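You operate a simulated robot arm through the tools that you are given. There is no shell and no other tool.

Carry out the task below with a simulated robot arm. There is one attempt and no reset: what you move stays moved.

TASK
The laptop is flat: charge it by the white lead and switch it on.
Fine: plug the lead into the charging port first, then switch the charger on, then press the power button.

It is judged by the outcome, as a careful person would: the job done as asked, and still so three seconds after it is handed in. It fails if anything else is knocked over, pushed out of place, dropped, spilled or broken.

THE ROBOT
A 6-joint arm with a two-finger parallel gripper, fixed in place. Base frame: the origin is at the foot of the arm, x ahead of it, y to its left, z up; the work surface is at about z = 0.64. Readings come in m, degrees, newtons and seconds.
With the tool pointing down near the work surface it reaches from about 0.2 to 0.84 m from the base axis. Its first joint turns from -166.0 to 166.0 degrees. Payload 3.91 kg.
The TCP is the grasp point between the finger pads, 0.03 m short of the fingertips. In the tool frame z runs along the fingers and y along their closing line. Largest opening 0.11 m; finger width 0.02, thickness 0.01; the body of the gripper, 0.048 by 0.112 m, starts 0.055 m behind the TCP.
Orientation is told as [roll, pitch, yaw] about the base's x, y, z axes, in that order, counted from this pose: with the fingers straight down and closing along the base's y, the tool's x points along the base's -x, its y along +y and its z along -z.

THE INTERFACE
- The arm moves only by the tool step_arm. Its argument "deltas" is a list that holds one entry, the list of rows, each a list of 7 numbers: the shift along the base's x, y, z in m, then the turn, a rotation vector about the base's x, y, z in degrees, then the finger opening in m, from 0 to 0.11. In form: [[[tx, ty, tz, ax, ay, az, gripper], ...]]. A call has 1 to 20 rows; each row is the pose to reach, as a shift and turn from the pose commanded when the call began. A row lasts 0.2 s, in which the tool goes at most 0.05 m and 8.6 degrees; a call with a longer step from one row to the next is refused whole, and so is a gripper value outside its range. A pose out of reach is approached as far as the arm can. The call stops where the force on the tool passes 90 N (or 10 N more than at its start, if that is more) or the arm is blocked; 0.2 s more then pass. Each finger travels about 0.108 m/s and halts on what it meets, pressing with about 42 N; the grip force reading is that of the motor and also rises with nothing between the fingers. The clock runs only during rows and for 0.2 s after the last one: add rows that repeat a pose to give the fingers time. The reply holds the time, the measured pose of the TCP, the force on the tool along the base axes, the opening and the grip force, in the units named above and with some noise, with the torque about the TCP (base axes, N m) and any sound that the robot's microphone picked up, and new pictures: "views" is both (left out), scene, wrist or none.
- Cameras (640 x 400 px; columns grow to the right, rows downward): "scene" is fixed at [0.2205, 0.6507, 1.3737]; the picture's right is [-0.83, 0.56, 0.00], its down [0.49, 0.73, -0.48] and it looks along [-0.27, -0.40, -0.88] (base axes); focal length 248 px, centre (320, 200). "wrist" rides on the gripper at [0.077, 0.007, -0.114] in the tool frame; the picture's right is [-0.09, 1.00, 0.00], its down [-0.80, -0.07, -0.59] and it looks along [-0.59, -0.05, 0.80] (tool axes); focal length 270 px, centre (320, 200). There is no depth. A picture from a camera that has moved, and an enlarged one, comes with that camera's place and axes in the base frame and with its lens.
- move_column(by): slides the trunk up (or, below 0, down) by that many m; the arm rides with it, the base frame stays. It gives what a move gives, with no picture.
- enlarge(camera, box): a new picture of the part [left, top, right, bottom] of that camera's present view, enlarged. It takes no simulated time.
- sign_off(): hands the job in; it is judged then, once.

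Places have to be worked out from the pictures, the camera data and where the tool is seen. Open the gripper and draw the arm clear of the work before you hand the job in, unless the task says otherwise.

The tools are called after ">>>" as a command line: name --argument value ..., lists and objects as JSON in quotes. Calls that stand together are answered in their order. step_arm: Moves the arm, as the interface text tells. Its arguments: {"type":"object","properties":{"deltas":{"type":"array"},"views":{"type":"string","enum":["both","scene","wrist","none"]}},"required":["deltas"]} The other tools are called the same way: move_column (by) slides the trunk up or down; enlarge (camera, box) takes an enlarged picture of a part of a camera's view; sign_off () hands the job in.

At the start:

```text
t: 0.0
eef_pos: [0.0441, 0.4695, 1.1226]
tool_rot: [0.0, 0.0, 0.0]
contact_force: [-0.1, -0.3, 0.2]
ft_torque: [0.02, -0.02, 0.02]
grip_width: 0.1099
finger_force: 0.1
trunk travel left (down, up): [-0.35, 0.19]
```

scene: 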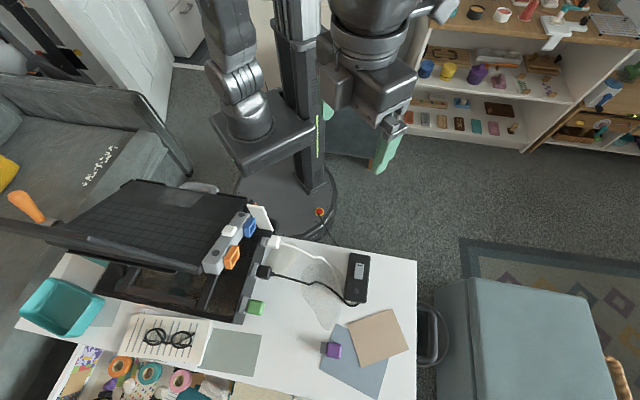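
wrist: 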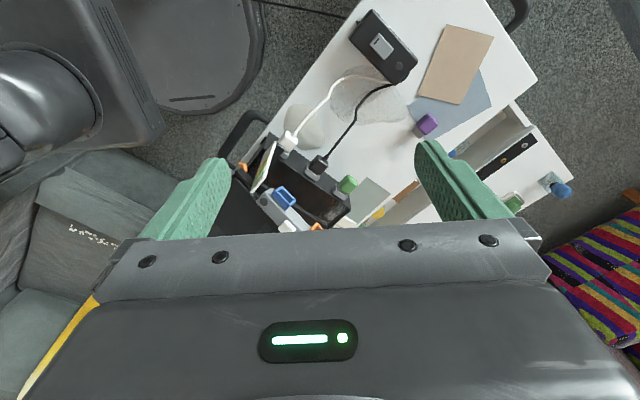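

The pictures show a table with a large black device (possibly the laptop), a charger box with white and black leads. I'll enlarge both views to identify things before moving.

>>> enlarge --camera "scene" --box '[200, 180, 420, 330]'

>>> enlarge --camera "scene" --box '[0, 170, 280, 345]'

>>> enlarge --camera "wrist" --box '[220, 0, 460, 240]'

>>> enlarge --camera "scene" --box '[40, 300, 420, 400]'

```text
2.67 times, centred on (310, 255) of scene
camera zoom: at [0.2205, 0.6507, 1.3737], right [-0.83, 0.56, 0.0], down [0.49, 0.73, -0.48], along [-0.27, -0.4, -0.88], focal length 662 px, centre (347, 53)
```

zoom: 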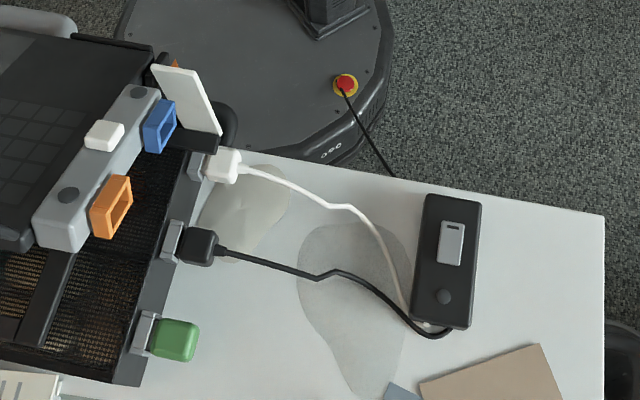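

```text
2.29 times, centred on (140, 258) of scene
camera zoom: at [0.2205, 0.6507, 1.3737], right [-0.83, 0.56, 0.0], down [0.49, 0.73, -0.48], along [-0.27, -0.4, -0.88], focal length 568 px, centre (731, 69)
```

zoom: 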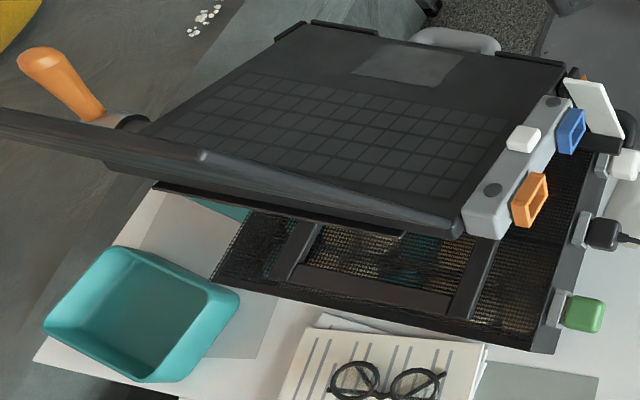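

```text
1.67 times, centred on (340, 120) of wrist
camera zoom: at [-0.0314, 0.4769, 1.2373], right [0.09, 1.0, 0.0], down [0.8, -0.07, 0.59], along [0.59, -0.05, -0.8], focal length 450 px, centre (287, 333)
```

zoom: 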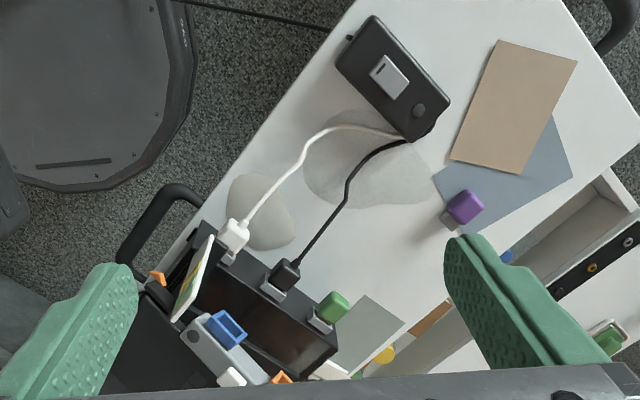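

```text
1.68 times, centred on (230, 350) of scene
camera zoom: at [0.2205, 0.6507, 1.3737], right [-0.83, 0.56, 0.0], down [0.49, 0.73, -0.48], along [-0.27, -0.4, -0.88], focal length 418 px, centre (472, -53)
```

zoom: 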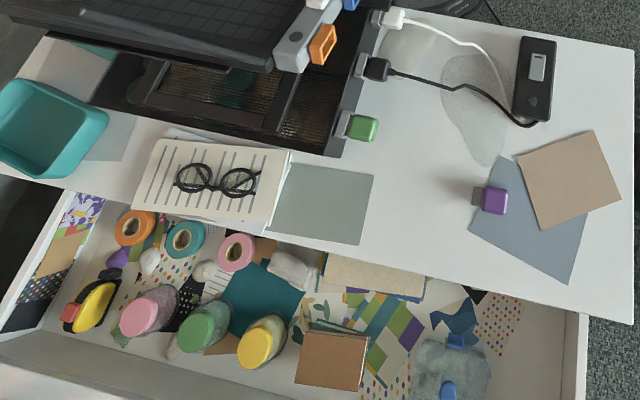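

The laptop sits on a stand with a grey side strip carrying a blue socket, an orange socket and a white button. I look more closely at those and at the charger.

>>> enlarge --camera "scene" --box '[195, 195, 291, 285]'

>>> enlarge --camera "scene" --box '[325, 240, 389, 310]'

>>> enlarge --camera "wrist" --box '[230, 120, 370, 240]'

>>> enlarge --camera "wrist" --box '[330, 0, 430, 90]'

```text
4.44 times, centred on (243, 240) of scene
camera zoom: at [0.2205, 0.6507, 1.3737], right [-0.83, 0.56, 0.0], down [0.49, 0.73, -0.48], along [-0.27, -0.4, -0.88], focal length 1104 px, centre (662, 22)
```

zoom: 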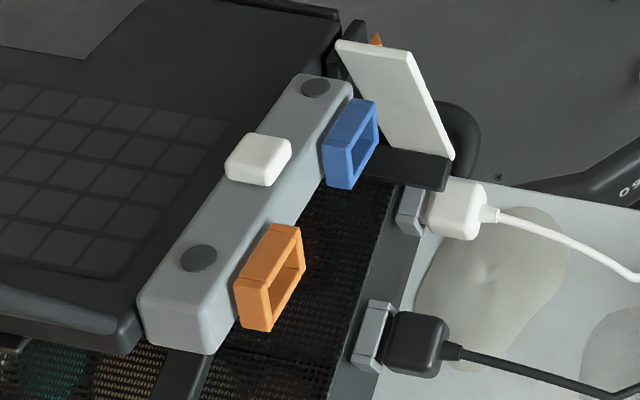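

```text
5.71 times, centred on (357, 275) of scene
camera zoom: at [0.2205, 0.6507, 1.3737], right [-0.83, 0.56, 0.0], down [0.49, 0.73, -0.48], along [-0.27, -0.4, -0.88], focal length 1420 px, centre (109, -229)
```

zoom: 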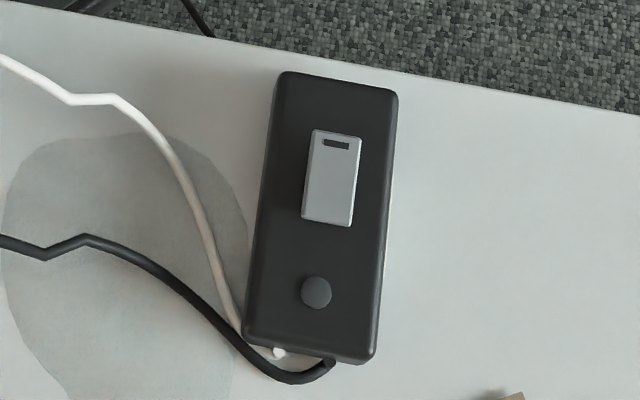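

```text
3.33 times, centred on (300, 180) of wrist
camera zoom: at [-0.0314, 0.4769, 1.2373], right [0.09, 1.0, 0.0], down [0.8, -0.07, 0.59], along [0.59, -0.05, -0.8], focal length 901 px, centre (387, 267)
```

zoom: 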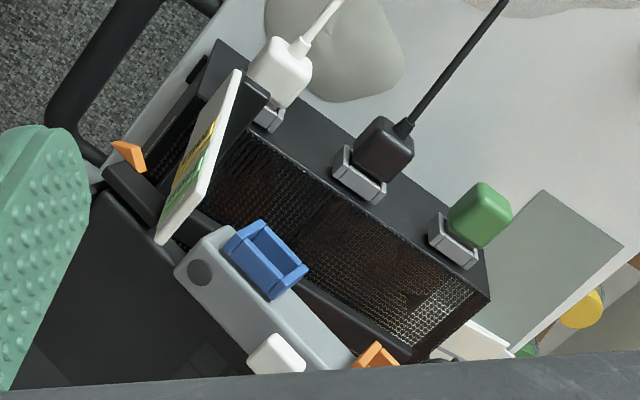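

```text
4.44 times, centred on (380, 45) of wrist
camera zoom: at [-0.0314, 0.4769, 1.2373], right [0.09, 1.0, 0.0], down [0.8, -0.07, 0.59], along [0.59, -0.05, -0.8], focal length 1201 px, centre (53, 889)
```

zoom: 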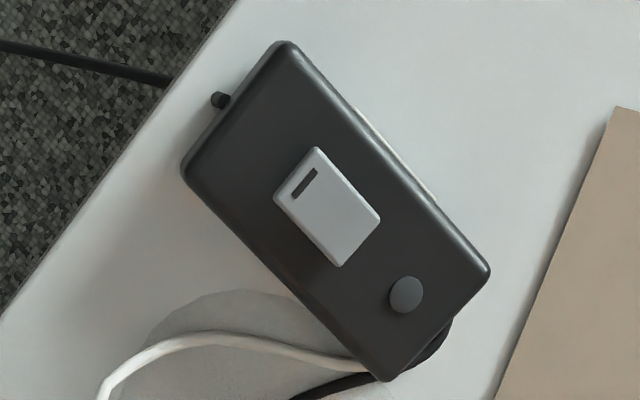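

A card stands beside the blue port with print facing the robot; I try reading it from here before moving for a better view.

>>> enlarge --camera "wrist" --box '[245, 135, 295, 200]'

>>> enlarge --camera "wrist" --box '[290, 135, 360, 200]'

```text
6.15 times, centred on (270, 168) of wrist
camera zoom: at [-0.0314, 0.4769, 1.2373], right [0.09, 1.0, 0.0], down [0.8, -0.07, 0.59], along [0.59, -0.05, -0.8], focal length 1663 px, centre (628, 400)
```

zoom: 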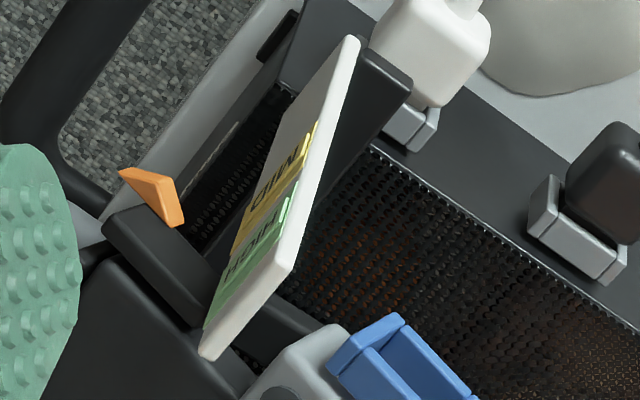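

```text
6.15 times, centred on (325, 168) of wrist
camera zoom: at [-0.0314, 0.4769, 1.2373], right [0.09, 1.0, 0.0], down [0.8, -0.07, 0.59], along [0.59, -0.05, -0.8], focal length 1663 px, centre (289, 400)
```

zoom: 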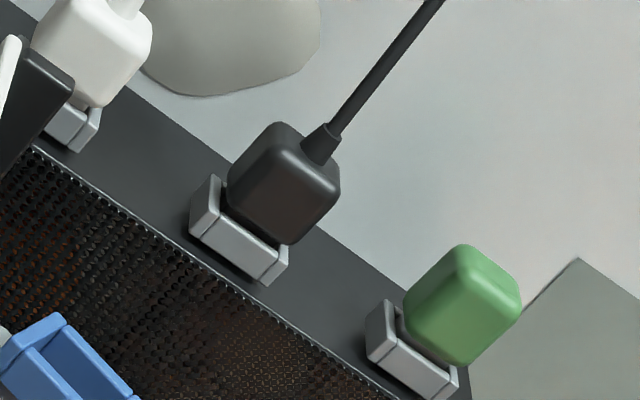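

I judge the blue port at about (0.23, 0.39, 0.87), with the orange port further along (+x,+y), both facing (−x,+y); the white plug rests in a cradle at about (0.20, 0.37, 0.67). Next I yaw −45° to look at the ports face on.

>>> step_arm --deltas '[[[0.005, 0.015, 0, 0, 0, -7.5, 0.11], [0.01, 0.03, 0, 0, 0, -15, 0.11], [0.015, 0.045, 0, 0, 0, -22.5, 0.11], [0.02, 0.06, 0, 0, 0, -30, 0.11], [0.025, 0.075, 0, 0, 0, -37.5, 0.11], [0.03, 0.09, 0, 0, 0, -45, 0.11], [0.03, 0.09, 0, 0, 0, -45, 0.11]]]'

```text
t: 1.6
eef_pos: [0.0745, 0.5601, 1.1234]
tool_rot: [0.0, 0.0, -45.0]
contact_force: [-1.0, 0.2, -0.2]
ft_torque: [-0.03, -0.01, 0.0]
grip_width: 0.1102
finger_force: 0.2
trunk travel left (down, up): [-0.35, 0.19]
camera wrist: at [0.0261, 0.6192, 1.2374], right [0.77, 0.64, 0.0], down [0.52, -0.62, 0.59], along [0.38, -0.46, -0.8], focal length 270 px, centre (320, 200)
```

scene: 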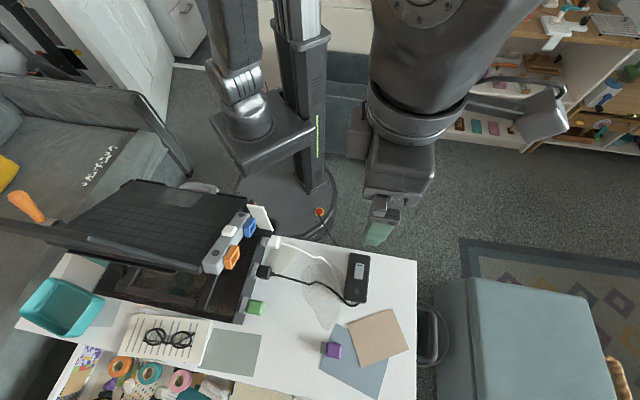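
wrist: 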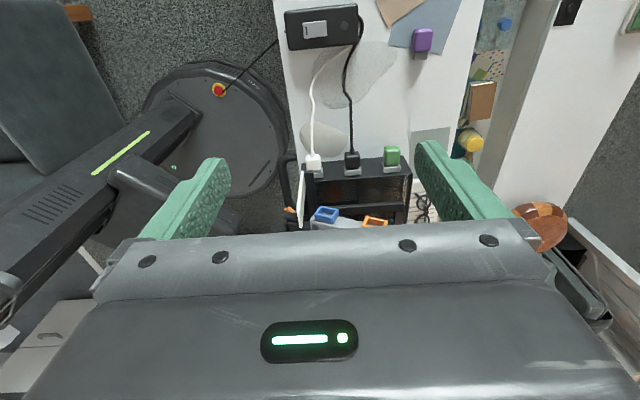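

The yawed view faces the ports but the gripper hides them. I now tilt the tool 35° so it looks nearly level into the ports, standing off about 0.17 m.

>>> step_arm --deltas '[[[0.01, -0.003, -0.028, -3.54, -3.54, 0, 0.11], [0.019, -0.0065, -0.057, -7.07, -7.07, 0, 0.11], [0.029, -0.01, -0.085, -10.6, -10.6, 0, 0.11], [0.038, -0.013, -0.113, -14.1, -14.1, 0, 0.11], [0.048, -0.0165, -0.141, -17.7, -17.7, 0, 0.11], [0.057, -0.02, -0.17, -21.2, -21.2, 0, 0.11], [0.067, -0.023, -0.198, -24.7, -24.7, 0, 0.11], [0.067, -0.023, -0.198, -24.7, -24.7, 0, 0.11]]]'

```text
t: 3.4
eef_pos: [0.1399, 0.5374, 0.9243]
tool_rot: [0.0, -35.0, -45.0]
contact_force: [1.0, 0.6, 0.1]
ft_torque: [0.0, 0.01, 0.0]
grip_width: 0.1099
finger_force: 0.1
trunk travel left (down, up): [-0.35, 0.19]
camera wrist: at [0.0565, 0.6326, 0.9741], right [0.76, 0.65, 0.05], down [0.17, -0.27, 0.95], along [0.63, -0.71, -0.32], focal length 270 px, centre (320, 200)
```

scene: 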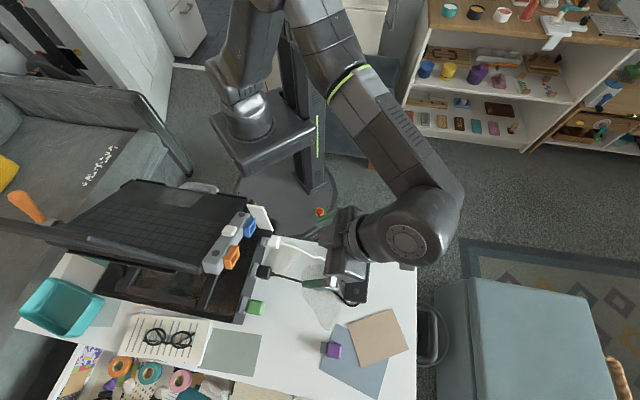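
wrist: 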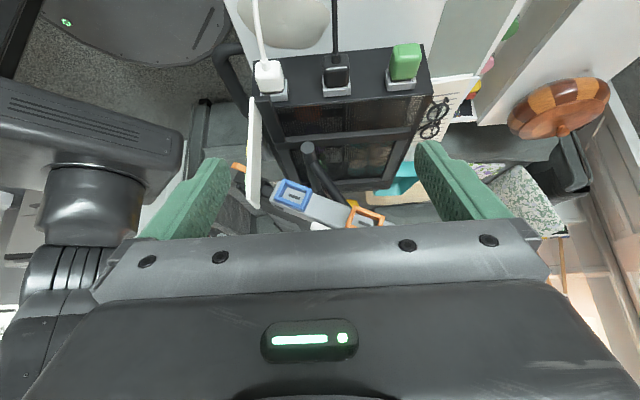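

Now the ports show face on. I enlarge them and the cradle with the plugs.

>>> enlarge --camera "wrist" --box '[255, 165, 395, 240]'

>>> enlarge --camera "wrist" --box '[230, 30, 440, 170]'

>>> enlarge --camera "scene" --box '[195, 195, 291, 285]'

```text
4.57 times, centred on (325, 202) of wrist
camera zoom: at [0.0565, 0.6326, 0.9741], right [0.76, 0.65, 0.05], down [0.17, -0.27, 0.95], along [0.63, -0.71, -0.32], focal length 1236 px, centre (297, 189)
```

zoom: 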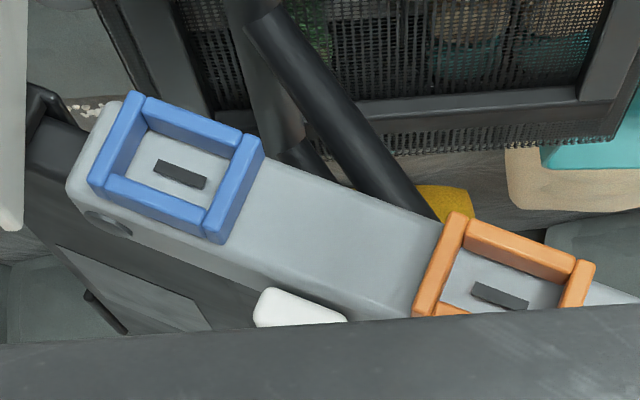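

```text
2.86 times, centred on (335, 100) of wrist
camera zoom: at [0.0565, 0.6326, 0.9741], right [0.76, 0.65, 0.05], down [0.17, -0.27, 0.95], along [0.63, -0.71, -0.32], focal length 772 px, centre (277, 486)
```

zoom: 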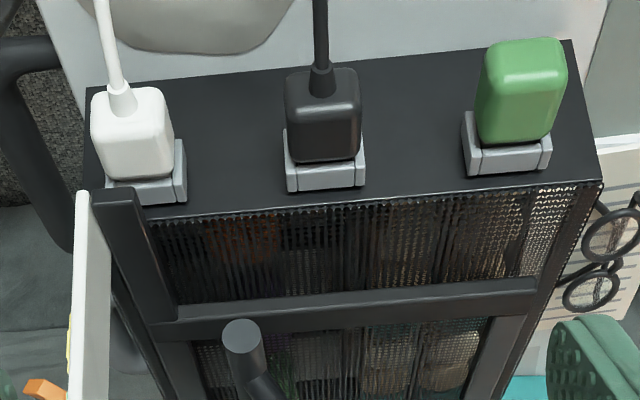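

```text
4.44 times, centred on (243, 240) of scene
camera zoom: at [0.2205, 0.6507, 1.3737], right [-0.83, 0.56, 0.0], down [0.49, 0.73, -0.48], along [-0.27, -0.4, -0.88], focal length 1104 px, centre (662, 22)
```

zoom: 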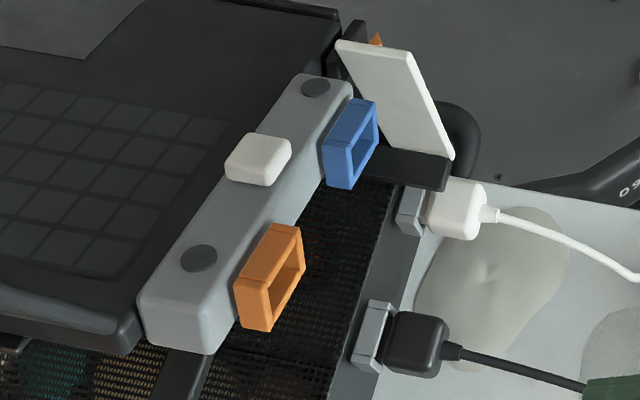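

Both ports have the same shape and no visible marking from here, so I need more clues: I'll rise and look from the robot's side at the card and the laptop's screen/keyboard.

>>> step_arm --deltas '[[[-0.005, 0, 0.045, 0, 0, 0, 0.11], [-0.01, 0, 0.09, 0, 0, 0, 0.11], [-0.015, 0, 0.135, 0, 0, 0, 0.11], [-0.02, 0, 0.18, 0, 0, 0, 0.11], [-0.02, 0, 0.225, 0, 0, 0, 0.11]]]' --views "none"

>>> step_arm --deltas '[[[0.006, -0.028, 0, 0, 0, 7.5, 0.11], [0.012, -0.056, 0, 0, 0, 15, 0.11], [0.018, -0.084, 0, 0, 0, 22.5, 0.11], [0.025, -0.112, 0, 0, 0, 30, 0.11], [0.03, -0.14, 0, 0, 0, 37.5, 0.11], [0.036, -0.168, 0, 0, 0, 45, 0.11], [0.042, -0.196, 0, 0, 0, 52.5, 0.11], [0.048, -0.224, 0, 0, 0, 60, 0.11], [0.054, -0.252, 0, 0, 0, 67.5, 0.11], [0.06, -0.28, 0, 0, 0, 75, 0.11], [0.066, -0.308, 0, 0, 0, 82.5, 0.11], [0.072, -0.335, 0, 0, 0, 90, 0.11], [0.072, -0.335, 0, 0, 0, 90, 0.11]]]'

```text
t: 4.6
eef_pos: [0.1338, 0.5158, 1.0998]
tool_rot: [0.4, -34.8, -44.9]
contact_force: [0.4, 0.1, -0.4]
ft_torque: [0.01, -0.03, -0.03]
grip_width: 0.1098
finger_force: 0.0
out of reach, approached as far as the arm can: row 4, 5
trunk travel left (down, up): [-0.35, 0.19]
```

```text
t: 7.4
eef_pos: [0.2053, 0.1782, 1.0983]
tool_rot: [0.0, -35.0, 45.1]
contact_force: [0.0, -0.5, 0.2]
ft_torque: [0.02, -0.01, 0.02]
grip_width: 0.11
finger_force: 0.1
trunk travel left (down, up): [-0.35, 0.19]
camera wrist: at [0.1115, 0.0924, 1.1478], right [-0.65, 0.75, 0.05], down [0.27, 0.17, 0.95], along [0.7, 0.63, -0.32], focal length 270 px, centre (320, 200)
```

scene: 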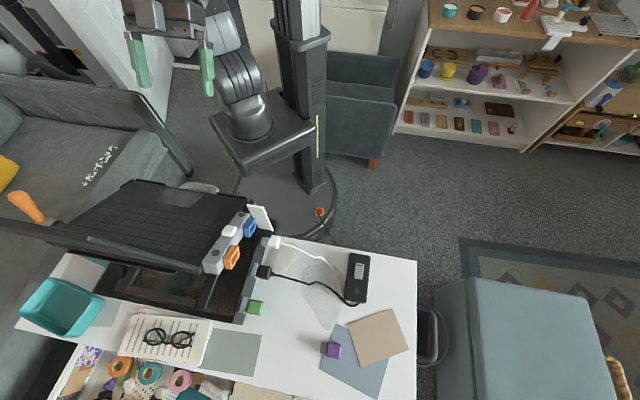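
wrist: 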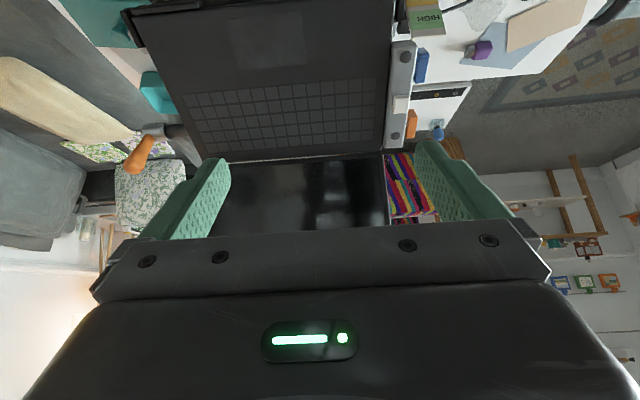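

The screen is dark. I enlarge the card, the strip and the screen.

>>> enlarge --camera "wrist" --box '[370, 0, 480, 70]'

>>> enlarge --camera "wrist" --box '[370, 30, 480, 150]'

>>> enlarge --camera "wrist" --box '[120, 0, 420, 240]'

```text
5.71 times, centred on (425, 35) of wrist
camera zoom: at [0.1115, 0.0924, 1.1478], right [-0.65, 0.75, 0.05], down [0.27, 0.17, 0.95], along [0.7, 0.63, -0.32], focal length 1544 px, centre (-280, 1143)
```

zoom: 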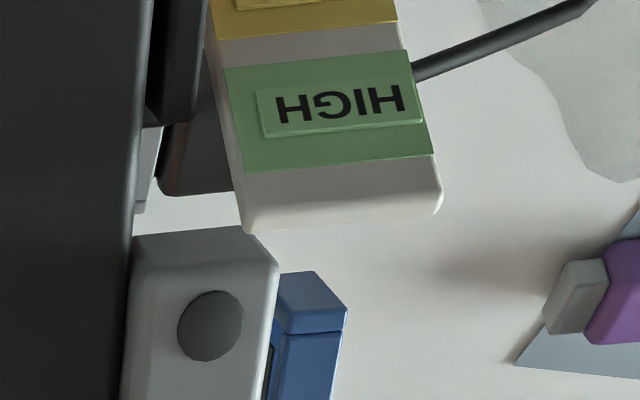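

```text
3.33 times, centred on (425, 90) of wrist
camera zoom: at [0.1115, 0.0924, 1.1478], right [-0.65, 0.75, 0.05], down [0.27, 0.17, 0.95], along [0.7, 0.63, -0.32], focal length 901 px, centre (-30, 567)
```

zoom: 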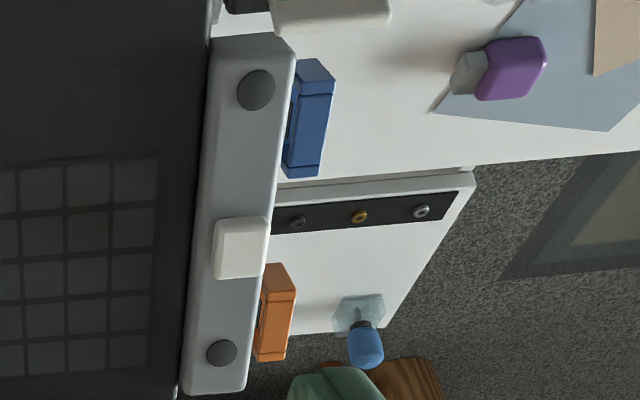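

```text
1.67 times, centred on (270, 120) of wrist
camera zoom: at [0.1115, 0.0924, 1.1478], right [-0.65, 0.75, 0.05], down [0.27, 0.17, 0.95], along [0.7, 0.63, -0.32], focal length 450 px, centre (403, 333)
```

zoom: 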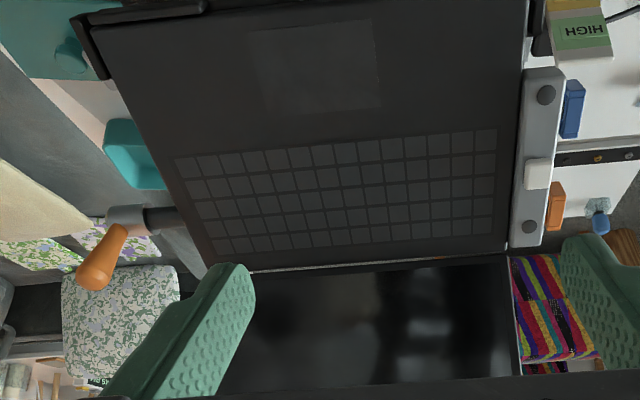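

I look closer for any icon on the ports and at notes on the table or charger.

>>> enlarge --camera "scene" --box '[238, 212, 262, 246]'

>>> enlarge --camera "scene" --box '[200, 240, 246, 280]'

>>> enlarge --camera "wrist" --box '[385, 35, 435, 85]'

>>> enlarge --camera "wrist" --box '[380, 90, 450, 150]'

>>> enlarge --camera "scene" --box '[90, 305, 270, 390]'

>>> enlarge --camera "scene" --box '[310, 300, 420, 400]'

```text
11.76 times, centred on (250, 229) of scene
camera zoom: at [0.2205, 0.6507, 1.3737], right [-0.83, 0.56, 0.0], down [0.49, 0.73, -0.48], along [-0.27, -0.4, -0.88], focal length 2923 px, centre (1144, -141)
```

zoom: 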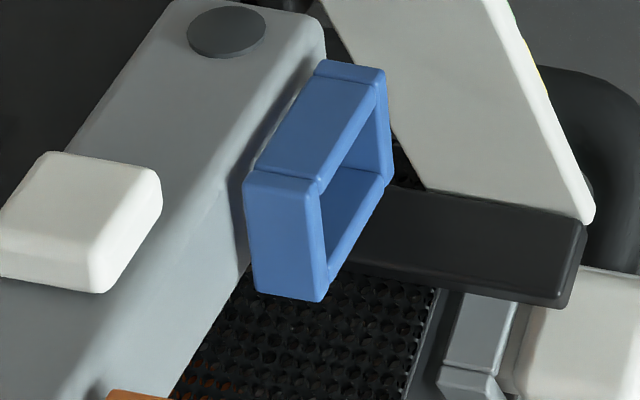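

```text
10.00 times, centred on (223, 260) of scene
camera zoom: at [0.2205, 0.6507, 1.3737], right [-0.83, 0.56, 0.0], down [0.49, 0.73, -0.48], along [-0.27, -0.4, -0.88], focal length 2484 px, centre (1290, -400)
```

zoom: 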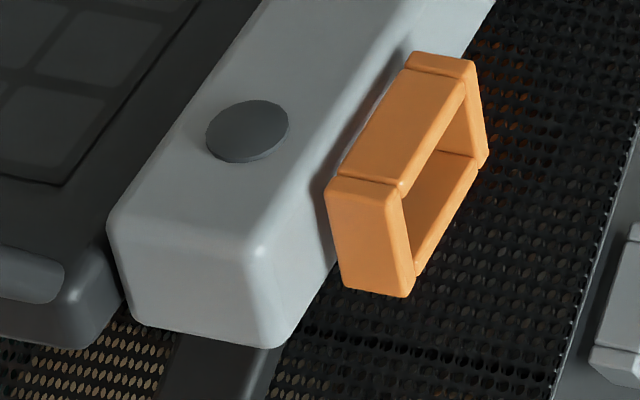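

```text
8.00 times, centred on (410, 60) of wrist
camera zoom: at [0.1115, 0.0924, 1.1478], right [-0.65, 0.75, 0.05], down [0.27, 0.17, 0.95], along [0.7, 0.63, -0.32], focal length 2162 px, centre (-400, 1320)
```

zoom: 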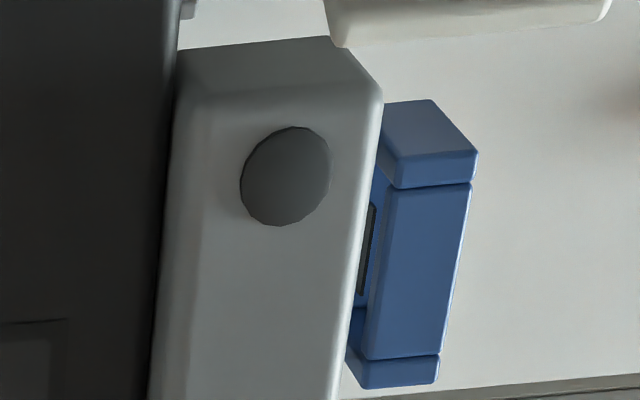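

```text
6.67 times, centred on (415, 120) of wrist
camera zoom: at [0.1115, 0.0924, 1.1478], right [-0.65, 0.75, 0.05], down [0.27, 0.17, 0.95], along [0.7, 0.63, -0.32], focal length 1802 px, centre (-313, 733)
```

zoom: 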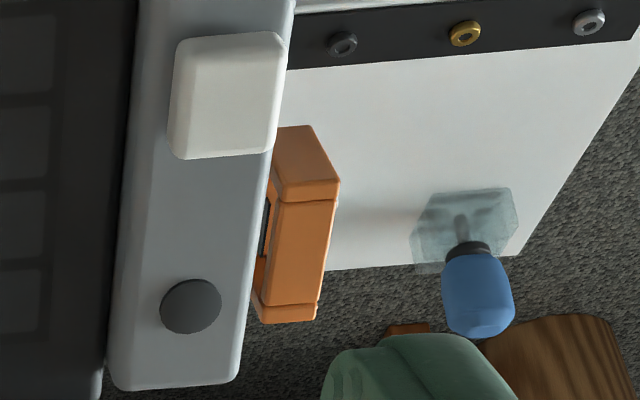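

```text
3.56 times, centred on (180, 348) of scene
camera zoom: at [0.2205, 0.6507, 1.3737], right [-0.83, 0.56, 0.0], down [0.49, 0.73, -0.48], along [-0.27, -0.4, -0.88], focal length 883 px, centre (818, -324)
```

zoom: 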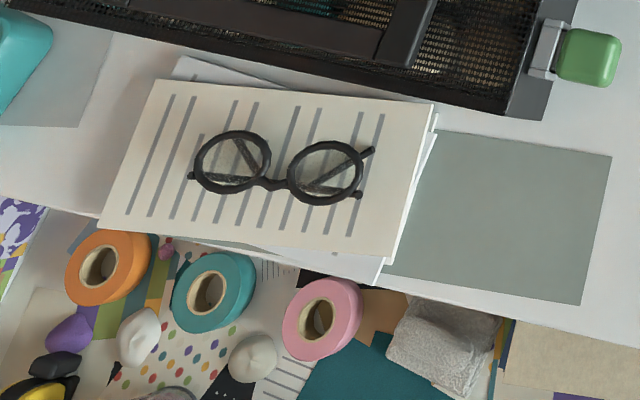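

```text
4.00 times, centred on (365, 350) of scene
camera zoom: at [0.2205, 0.6507, 1.3737], right [-0.83, 0.56, 0.0], down [0.49, 0.73, -0.48], along [-0.27, -0.4, -0.88], focal length 994 px, centre (140, -400)
```

zoom: 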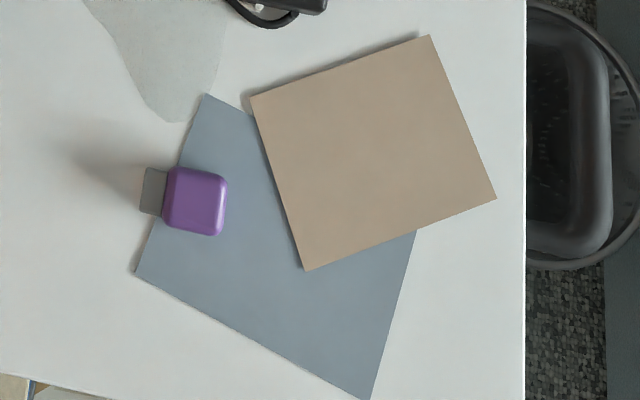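

No marks on the ports from here either. I go back to the front side with a slightly higher, closer view so that both ports clear the gripper.

>>> step_arm --deltas '[[[-0.004, 0.028, -0.01, 0, 0, -7.5, 0.11], [-0.008, 0.056, -0.02, 0, 0, -15, 0.11], [-0.012, 0.084, -0.03, 0, 0, -22.5, 0.11], [-0.016, 0.112, -0.03, 0, 0, -30, 0.11], [-0.02, 0.14, -0.03, 0, 0, -37.5, 0.11], [-0.024, 0.168, -0.03, 0, 0, -45, 0.11], [-0.03, 0.196, -0.03, 0, 0, -52.5, 0.11], [-0.04, 0.224, -0.03, 0, 0, -60, 0.11], [-0.05, 0.252, -0.03, 0, 0, -67.5, 0.11], [-0.06, 0.28, -0.03, 0, 0, -75, 0.11], [-0.065, 0.308, -0.04, 0, 0, -82.5, 0.11], [-0.065, 0.335, -0.06, 0, 0, -90, 0.11], [-0.05, 0.335, -0.09, 0, 0, -90, 0.11], [-0.035, 0.331, -0.138, 0, 0, -90, 0.11], [-0.035, 0.331, -0.138, 0, 0, -90, 0.11]]]'

```text
refused: row 14 steps farther than a row can; nothing moved
```

The last step was slightly too long; I resend with it split.

>>> step_arm --deltas '[[[-0.004, 0.028, -0.01, 0, 0, -7.5, 0.11], [-0.008, 0.056, -0.02, 0, 0, -15, 0.11], [-0.012, 0.084, -0.03, 0, 0, -22.5, 0.11], [-0.016, 0.112, -0.03, 0, 0, -30, 0.11], [-0.02, 0.14, -0.03, 0, 0, -37.5, 0.11], [-0.024, 0.168, -0.03, 0, 0, -45, 0.11], [-0.03, 0.196, -0.03, 0, 0, -52.5, 0.11], [-0.04, 0.224, -0.03, 0, 0, -60, 0.11], [-0.05, 0.252, -0.03, 0, 0, -67.5, 0.11], [-0.06, 0.28, -0.03, 0, 0, -75, 0.11], [-0.065, 0.308, -0.04, 0, 0, -82.5, 0.11], [-0.065, 0.335, -0.06, 0, 0, -90, 0.11], [-0.05, 0.335, -0.09, 0, 0, -90, 0.11], [-0.04, 0.333, -0.115, 0, 0, -90, 0.11], [-0.035, 0.331, -0.138, 0, 0, -90, 0.11], [-0.035, 0.331, -0.138, 0, 0, -90, 0.11]]]'

```text
t: 10.8
eef_pos: [0.1711, 0.5098, 0.9606]
tool_rot: [0.0, -34.9, -45.0]
contact_force: [0.4, -0.1, 0.0]
ft_torque: [-0.02, -0.01, 0.03]
grip_width: 0.11
finger_force: 0.0
trunk travel left (down, up): [-0.35, 0.19]
camera wrist: at [0.0863, 0.6056, 1.01], right [0.76, 0.65, 0.05], down [0.17, -0.27, 0.95], along [0.63, -0.71, -0.32], focal length 270 px, centre (320, 200)
```

scene: 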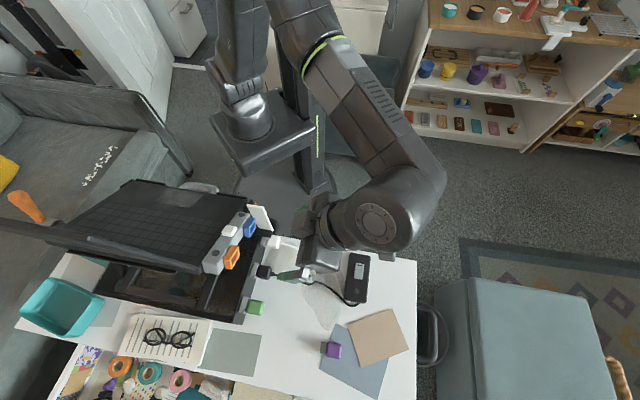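
wrist: 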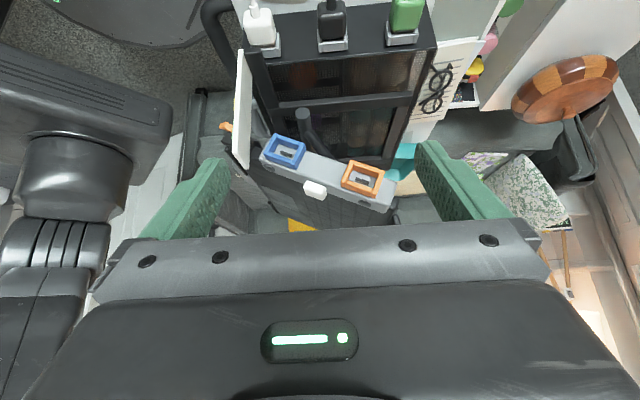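

Both ports are now in clear view; I enlarge each, and the plugs.

>>> enlarge --camera "wrist" --box '[250, 125, 410, 225]'

>>> enlarge --camera "wrist" --box '[260, 130, 310, 165]'

>>> enlarge --camera "wrist" --box '[335, 155, 395, 200]'

>>> enlarge --camera "wrist" --box '[225, 0, 435, 75]'

```text
4.00 times, centred on (330, 175) of wrist
camera zoom: at [0.0863, 0.6056, 1.01], right [0.76, 0.65, 0.05], down [0.17, -0.27, 0.95], along [0.63, -0.71, -0.32], focal length 1081 px, centre (280, 300)
```

zoom: 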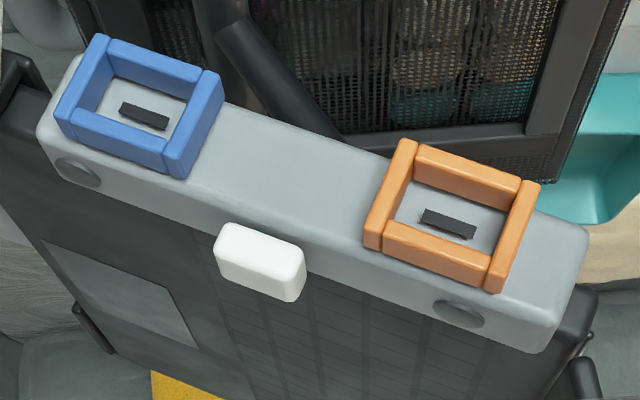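

```text
11.43 times, centred on (285, 148) of wrist
camera zoom: at [0.0863, 0.6056, 1.01], right [0.76, 0.65, 0.05], down [0.17, -0.27, 0.95], along [0.63, -0.71, -0.32], focal length 3089 px, centre (720, 800)
```

zoom: 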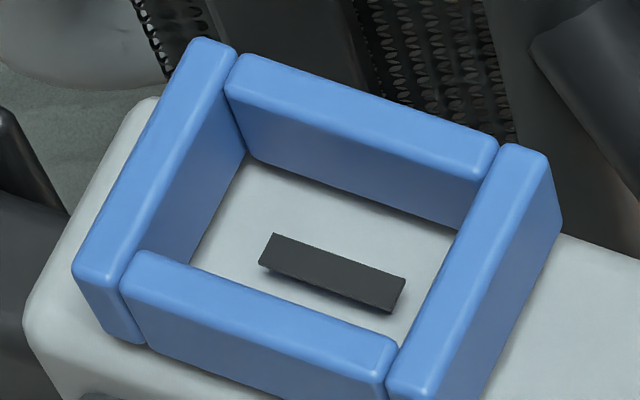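

```text
8.89 times, centred on (365, 178) of wrist
camera zoom: at [0.0863, 0.6056, 1.01], right [0.76, 0.65, 0.05], down [0.17, -0.27, 0.95], along [0.63, -0.71, -0.32], focal length 2402 px, centre (-80, 400)
```

zoom: 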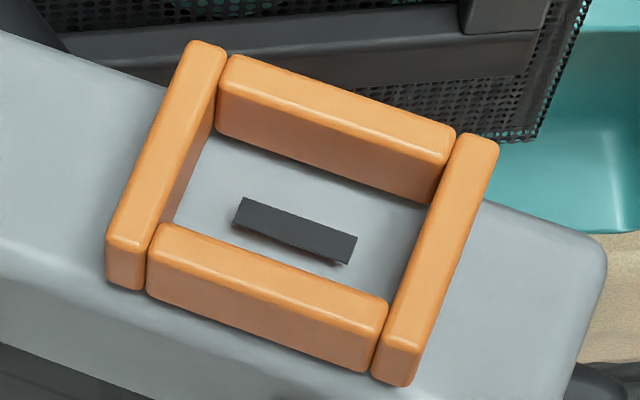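

```text
3.05 times, centred on (330, 38) of wrist
camera zoom: at [0.0863, 0.6056, 1.01], right [0.76, 0.65, 0.05], down [0.17, -0.27, 0.95], along [0.63, -0.71, -0.32], focal length 824 px, centre (290, 695)
```

zoom: 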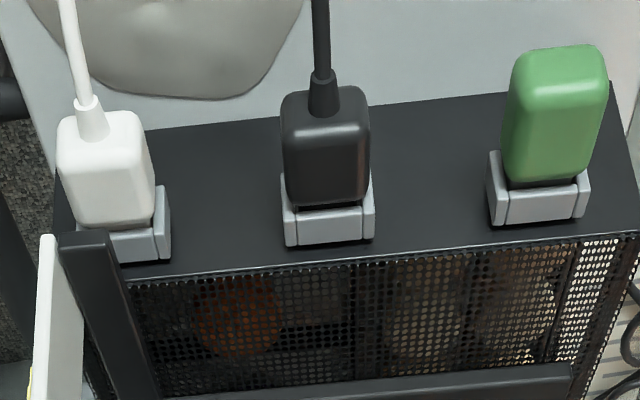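

Both port frames look alike, so the plug's hidden nose may be the cue. White plug centre triangulates to (0.199, 0.387, 0.709), lying along (+x,−y) in its cradle, with a bar just above its far end; I go to a pre-grasp tilted 45° with fingers partly open.

>>> step_arm --deltas '[[[-0.004, -0.008, -0.02, -1.2, -1.2, 0, 0.1], [-0.008, -0.016, -0.045, -2.4, -2.4, 0, 0.09], [-0.012, -0.026, -0.07, -3.6, -3.6, 0, 0.08], [-0.017, -0.036, -0.095, -4.8, -4.8, 0, 0.07], [-0.022, -0.046, -0.12, -6, -6, 0, 0.065], [-0.027, -0.056, -0.145, -7.07, -7.07, 0, 0.065], [-0.031, -0.064, -0.1725, -7.07, -7.07, 0, 0.065], [-0.031, -0.064, -0.1725, -7.07, -7.07, 0, 0.065]]]'

```text
t: 12.6
eef_pos: [0.141, 0.4477, 0.7881]
tool_rot: [0.0, -44.9, -44.9]
contact_force: [-0.1, 0.4, -0.4]
ft_torque: [-0.03, 0.01, 0.02]
grip_width: 0.065
finger_force: 0.2
trunk travel left (down, up): [-0.35, 0.19]
camera wrist: at [0.0506, 0.5467, 0.8142], right [0.75, 0.66, 0.06], down [0.05, -0.15, 0.99], along [0.66, -0.73, -0.15], focal length 270 px, centre (320, 200)
```

scene: 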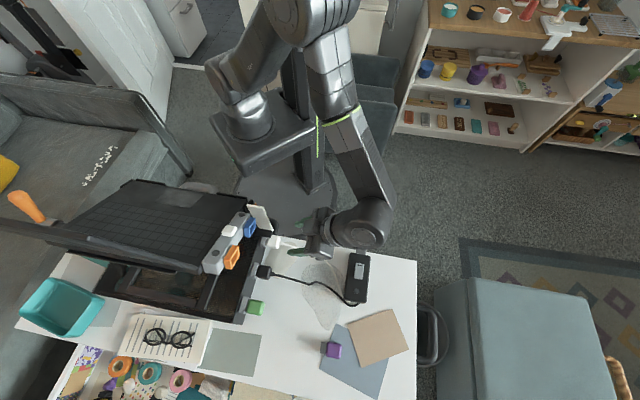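
wrist: 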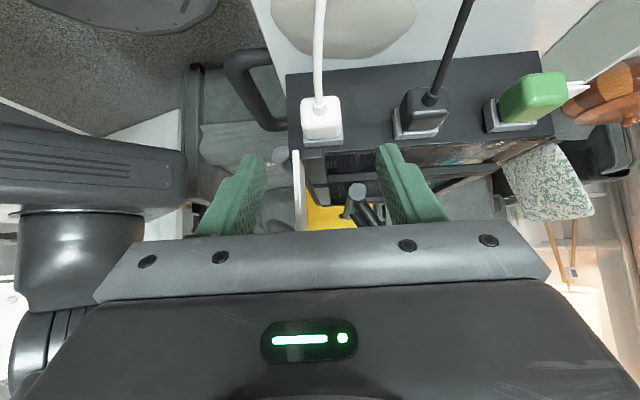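

>>> enlarge --camera "wrist" --box '[270, 80, 390, 230]'

>>> enlarge --camera "scene" --box '[235, 195, 335, 285]'

```text
2.67 times, centred on (330, 155) of wrist
camera zoom: at [0.0506, 0.5467, 0.8142], right [0.75, 0.66, 0.06], down [0.05, -0.15, 0.99], along [0.66, -0.73, -0.15], focal length 721 px, centre (293, 320)
```

zoom: 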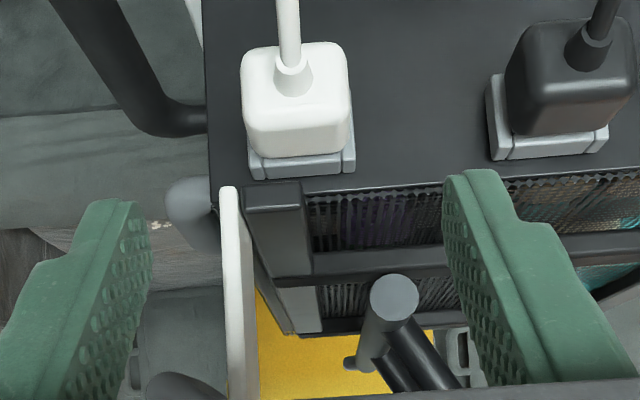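

```text
4.44 times, centred on (285, 240) of scene
camera zoom: at [0.2205, 0.6507, 1.3737], right [-0.83, 0.56, 0.0], down [0.49, 0.73, -0.48], along [-0.27, -0.4, -0.88], focal length 1104 px, centre (476, 22)
```

zoom: 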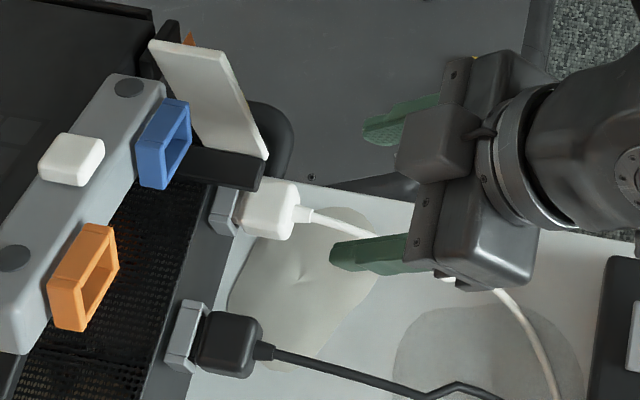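

The plug's back face is at about (0.191, 0.399, 0.709), its axis level, and the fingers are centred on it within 1 mm. I advance along the finger direction to straddle it.

>>> step_arm --deltas '[[[0.0125, -0.012, -0.018, 0, 0, 0, 0.065], [0.025, -0.024, -0.036, 0, 0, 0, 0.065], [0.037, -0.036, -0.053, 0, 0, 0, 0.065], [0.0493, -0.0483, -0.071, 0, 0, 0, 0.065], [0.0493, -0.0483, -0.071, 0, 0, 0, 0.065]]]'

```text
t: 13.8
eef_pos: [0.1902, 0.3972, 0.7161]
tool_rot: [0.1, -45.0, -44.9]
contact_force: [0.3, 0.7, 0.1]
ft_torque: [-0.01, 0.0, 0.04]
grip_width: 0.0649
finger_force: 0.1
trunk travel left (down, up): [-0.35, 0.19]
camera wrist: at [0.0997, 0.4987, 0.7423], right [0.75, 0.66, 0.06], down [0.05, -0.15, 0.99], along [0.66, -0.73, -0.15], focal length 270 px, centre (320, 200)
```

scene: 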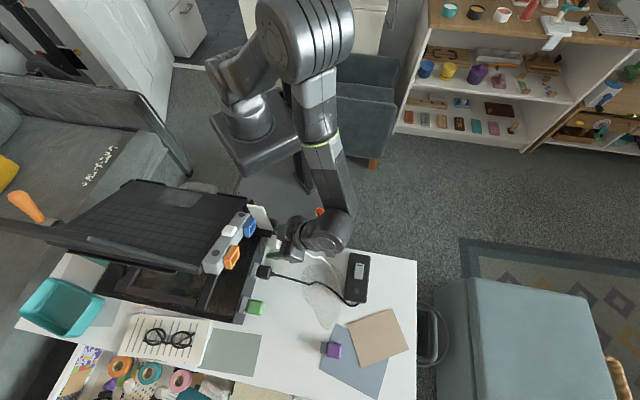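
wrist: 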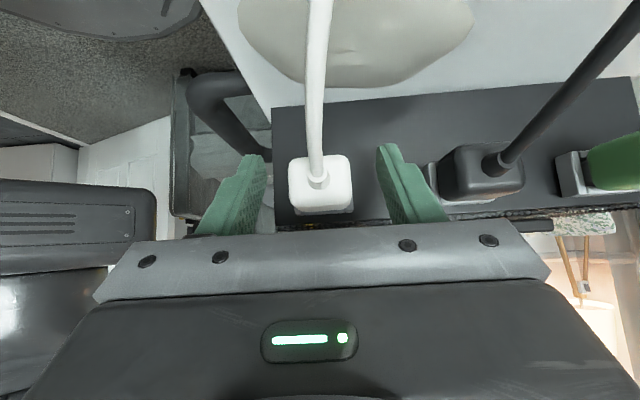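

The plug lies centred between the pads. I close on it.

>>> step_arm --deltas '[[[0, 0, 0, 0, 0, 0, 0.05], [0, 0, 0, 0, 0, 0, 0.035], [0, 0, 0, 0, 0, 0, 0.025], [0, 0, 0, 0, 0, 0, 0.02], [0, 0, 0, 0, 0, 0, 0.02]]]'

>>> enlarge --camera "wrist" --box '[230, 120, 410, 240]'

```text
t: 15.0
eef_pos: [0.1891, 0.3982, 0.7154]
tool_rot: [0.1, -45.0, -45.0]
contact_force: [2.5, 1.1, -3.1]
ft_torque: [0.06, 0.07, 0.07]
grip_width: 0.0321
finger_force: 41.9
trunk travel left (down, up): [-0.35, 0.19]
camera wrist: at [0.0998, 0.499, 0.7423], right [0.75, 0.66, 0.06], down [0.05, -0.15, 0.99], along [0.66, -0.73, -0.15], focal length 270 px, centre (320, 200)
```

scene: 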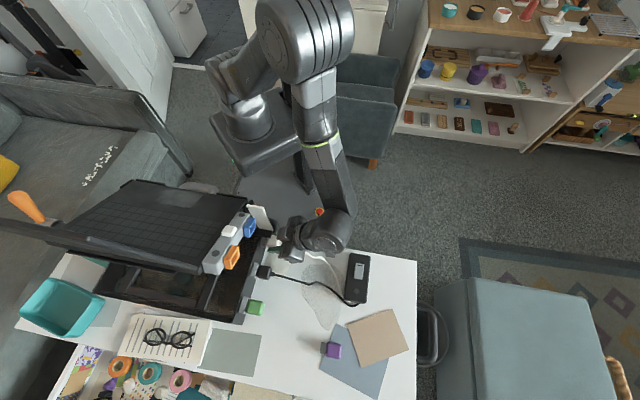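
wrist: 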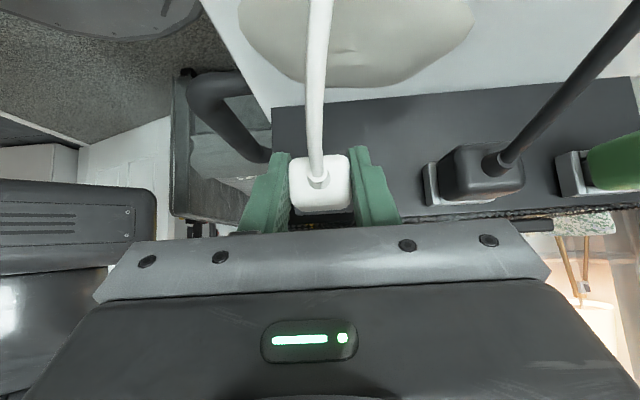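

```text
3.33 times, centred on (320, 180) of wrist
camera zoom: at [0.0998, 0.499, 0.7423], right [0.75, 0.66, 0.06], down [0.05, -0.15, 0.99], along [0.66, -0.73, -0.15], focal length 901 px, centre (320, 267)
```

zoom: 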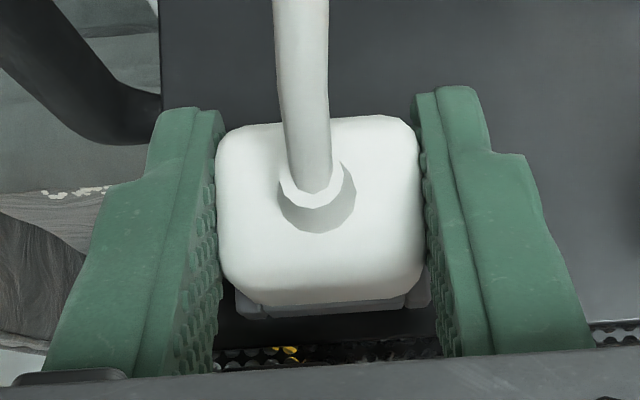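

Held: 32 mm wide with full grip force. I draw it straight out of the cradle along (−x,+y).

>>> step_arm --deltas '[[[-0.005, 0.005, 0, 0, 0, 0, 0.02], [-0.01, 0.01, 0, 0, 0, 0, 0.02], [-0.015, 0.015, 0, 0, 0, 0, 0.02], [-0.02, 0.02, 0, 0, 0, 0, 0.02], [-0.03, 0.03, 0.003, 0, 0, 0, 0.02], [-0.04, 0.04, 0.006, 0, 0, 0, 0.02], [-0.05, 0.05, 0.01, 0, 0, 0, 0.02], [-0.05, 0.05, 0.01, 0, 0, 0, 0.02]]]'

>>> enlarge --camera "scene" --box '[235, 195, 335, 285]'

>>> enlarge --camera "wrist" --box '[230, 100, 410, 240]'

```text
t: 16.8
eef_pos: [0.1376, 0.4485, 0.7263]
tool_rot: [0.0, -44.9, -45.0]
contact_force: [-0.1, -0.3, 1.5]
ft_torque: [0.0, -0.03, -0.02]
grip_width: 0.0317
finger_force: 42.0
trunk travel left (down, up): [-0.35, 0.19]
camera wrist: at [0.0491, 0.549, 0.7528], right [0.75, 0.66, 0.06], down [0.05, -0.15, 0.99], along [0.66, -0.73, -0.15], focal length 270 px, centre (320, 200)
```

scene: 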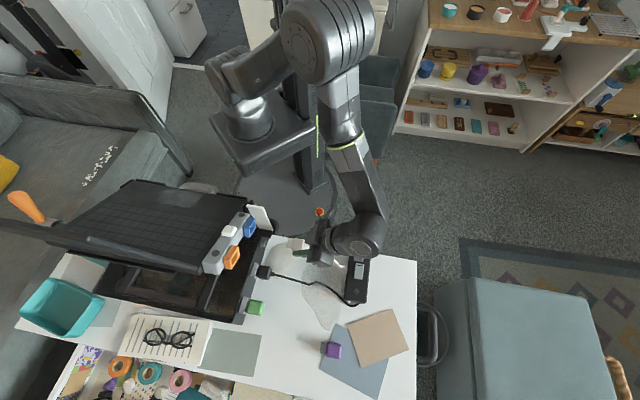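
wrist: 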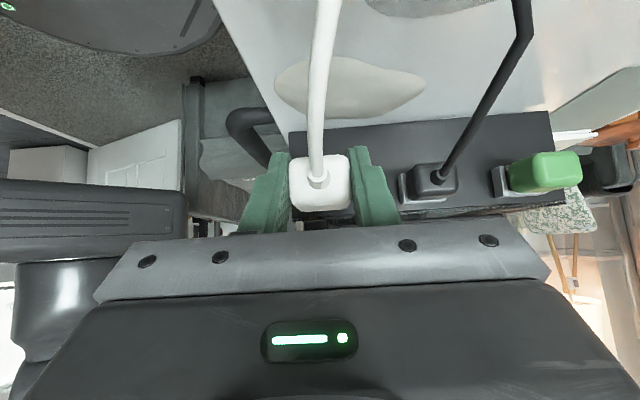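

```text
4.44 times, centred on (285, 240) of scene
camera zoom: at [0.2205, 0.6507, 1.3737], right [-0.83, 0.56, 0.0], down [0.49, 0.73, -0.48], along [-0.27, -0.4, -0.88], focal length 1104 px, centre (476, 22)
```

zoom: 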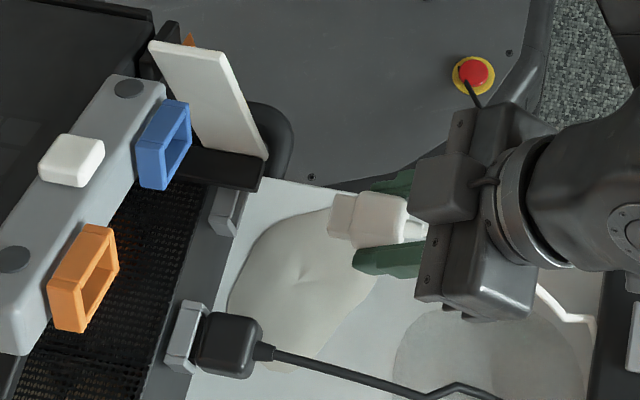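

```text
2.86 times, centred on (320, 170) of wrist
camera zoom: at [0.0491, 0.549, 0.7528], right [0.75, 0.66, 0.06], down [0.05, -0.15, 0.99], along [0.66, -0.73, -0.15], focal length 772 px, centre (320, 286)
```

zoom: 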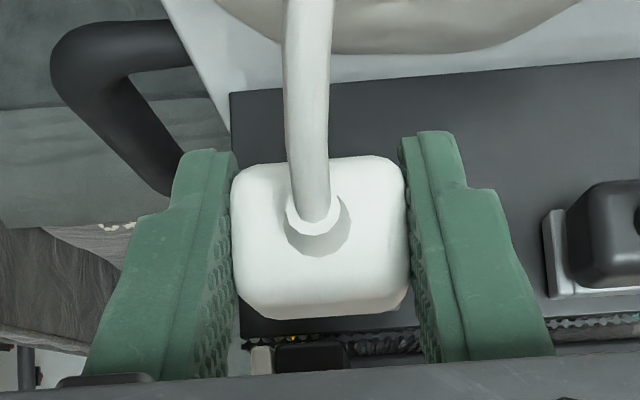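

The plug is free; its nose can be seen in the scene view. I zoom onto it.

>>> enlarge --camera "scene" --box '[290, 225, 340, 265]'

>>> enlarge --camera "scene" --box '[320, 330, 350, 365]'

```text
10.00 times, centred on (315, 245) of scene
camera zoom: at [0.2205, 0.6507, 1.3737], right [-0.83, 0.56, 0.0], down [0.49, 0.73, -0.48], along [-0.27, -0.4, -0.88], focal length 2484 px, centre (370, -250)
```

zoom: 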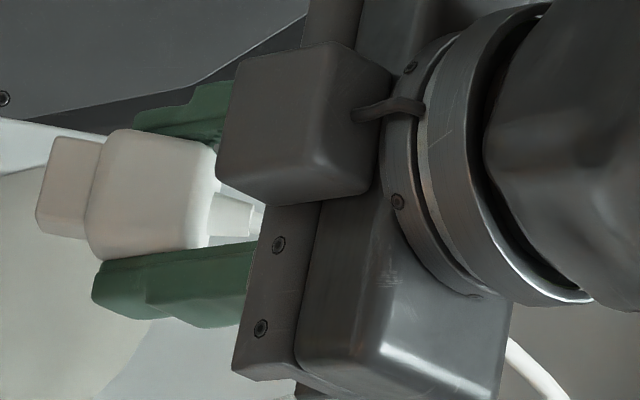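

```text
11.43 times, centred on (335, 348) of scene
camera zoom: at [0.2205, 0.6507, 1.3737], right [-0.83, 0.56, 0.0], down [0.49, 0.73, -0.48], along [-0.27, -0.4, -0.88], focal length 2839 px, centre (149, -1486)
```

zoom: 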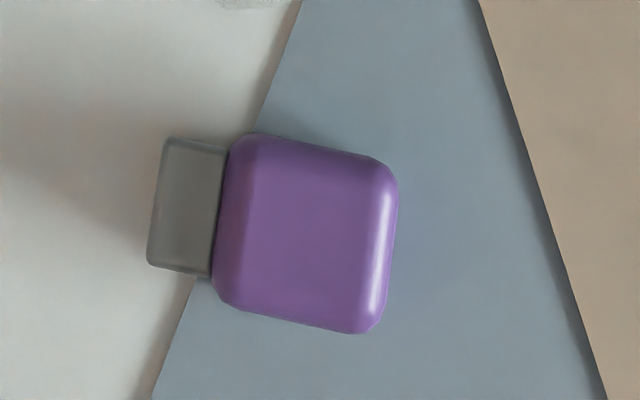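

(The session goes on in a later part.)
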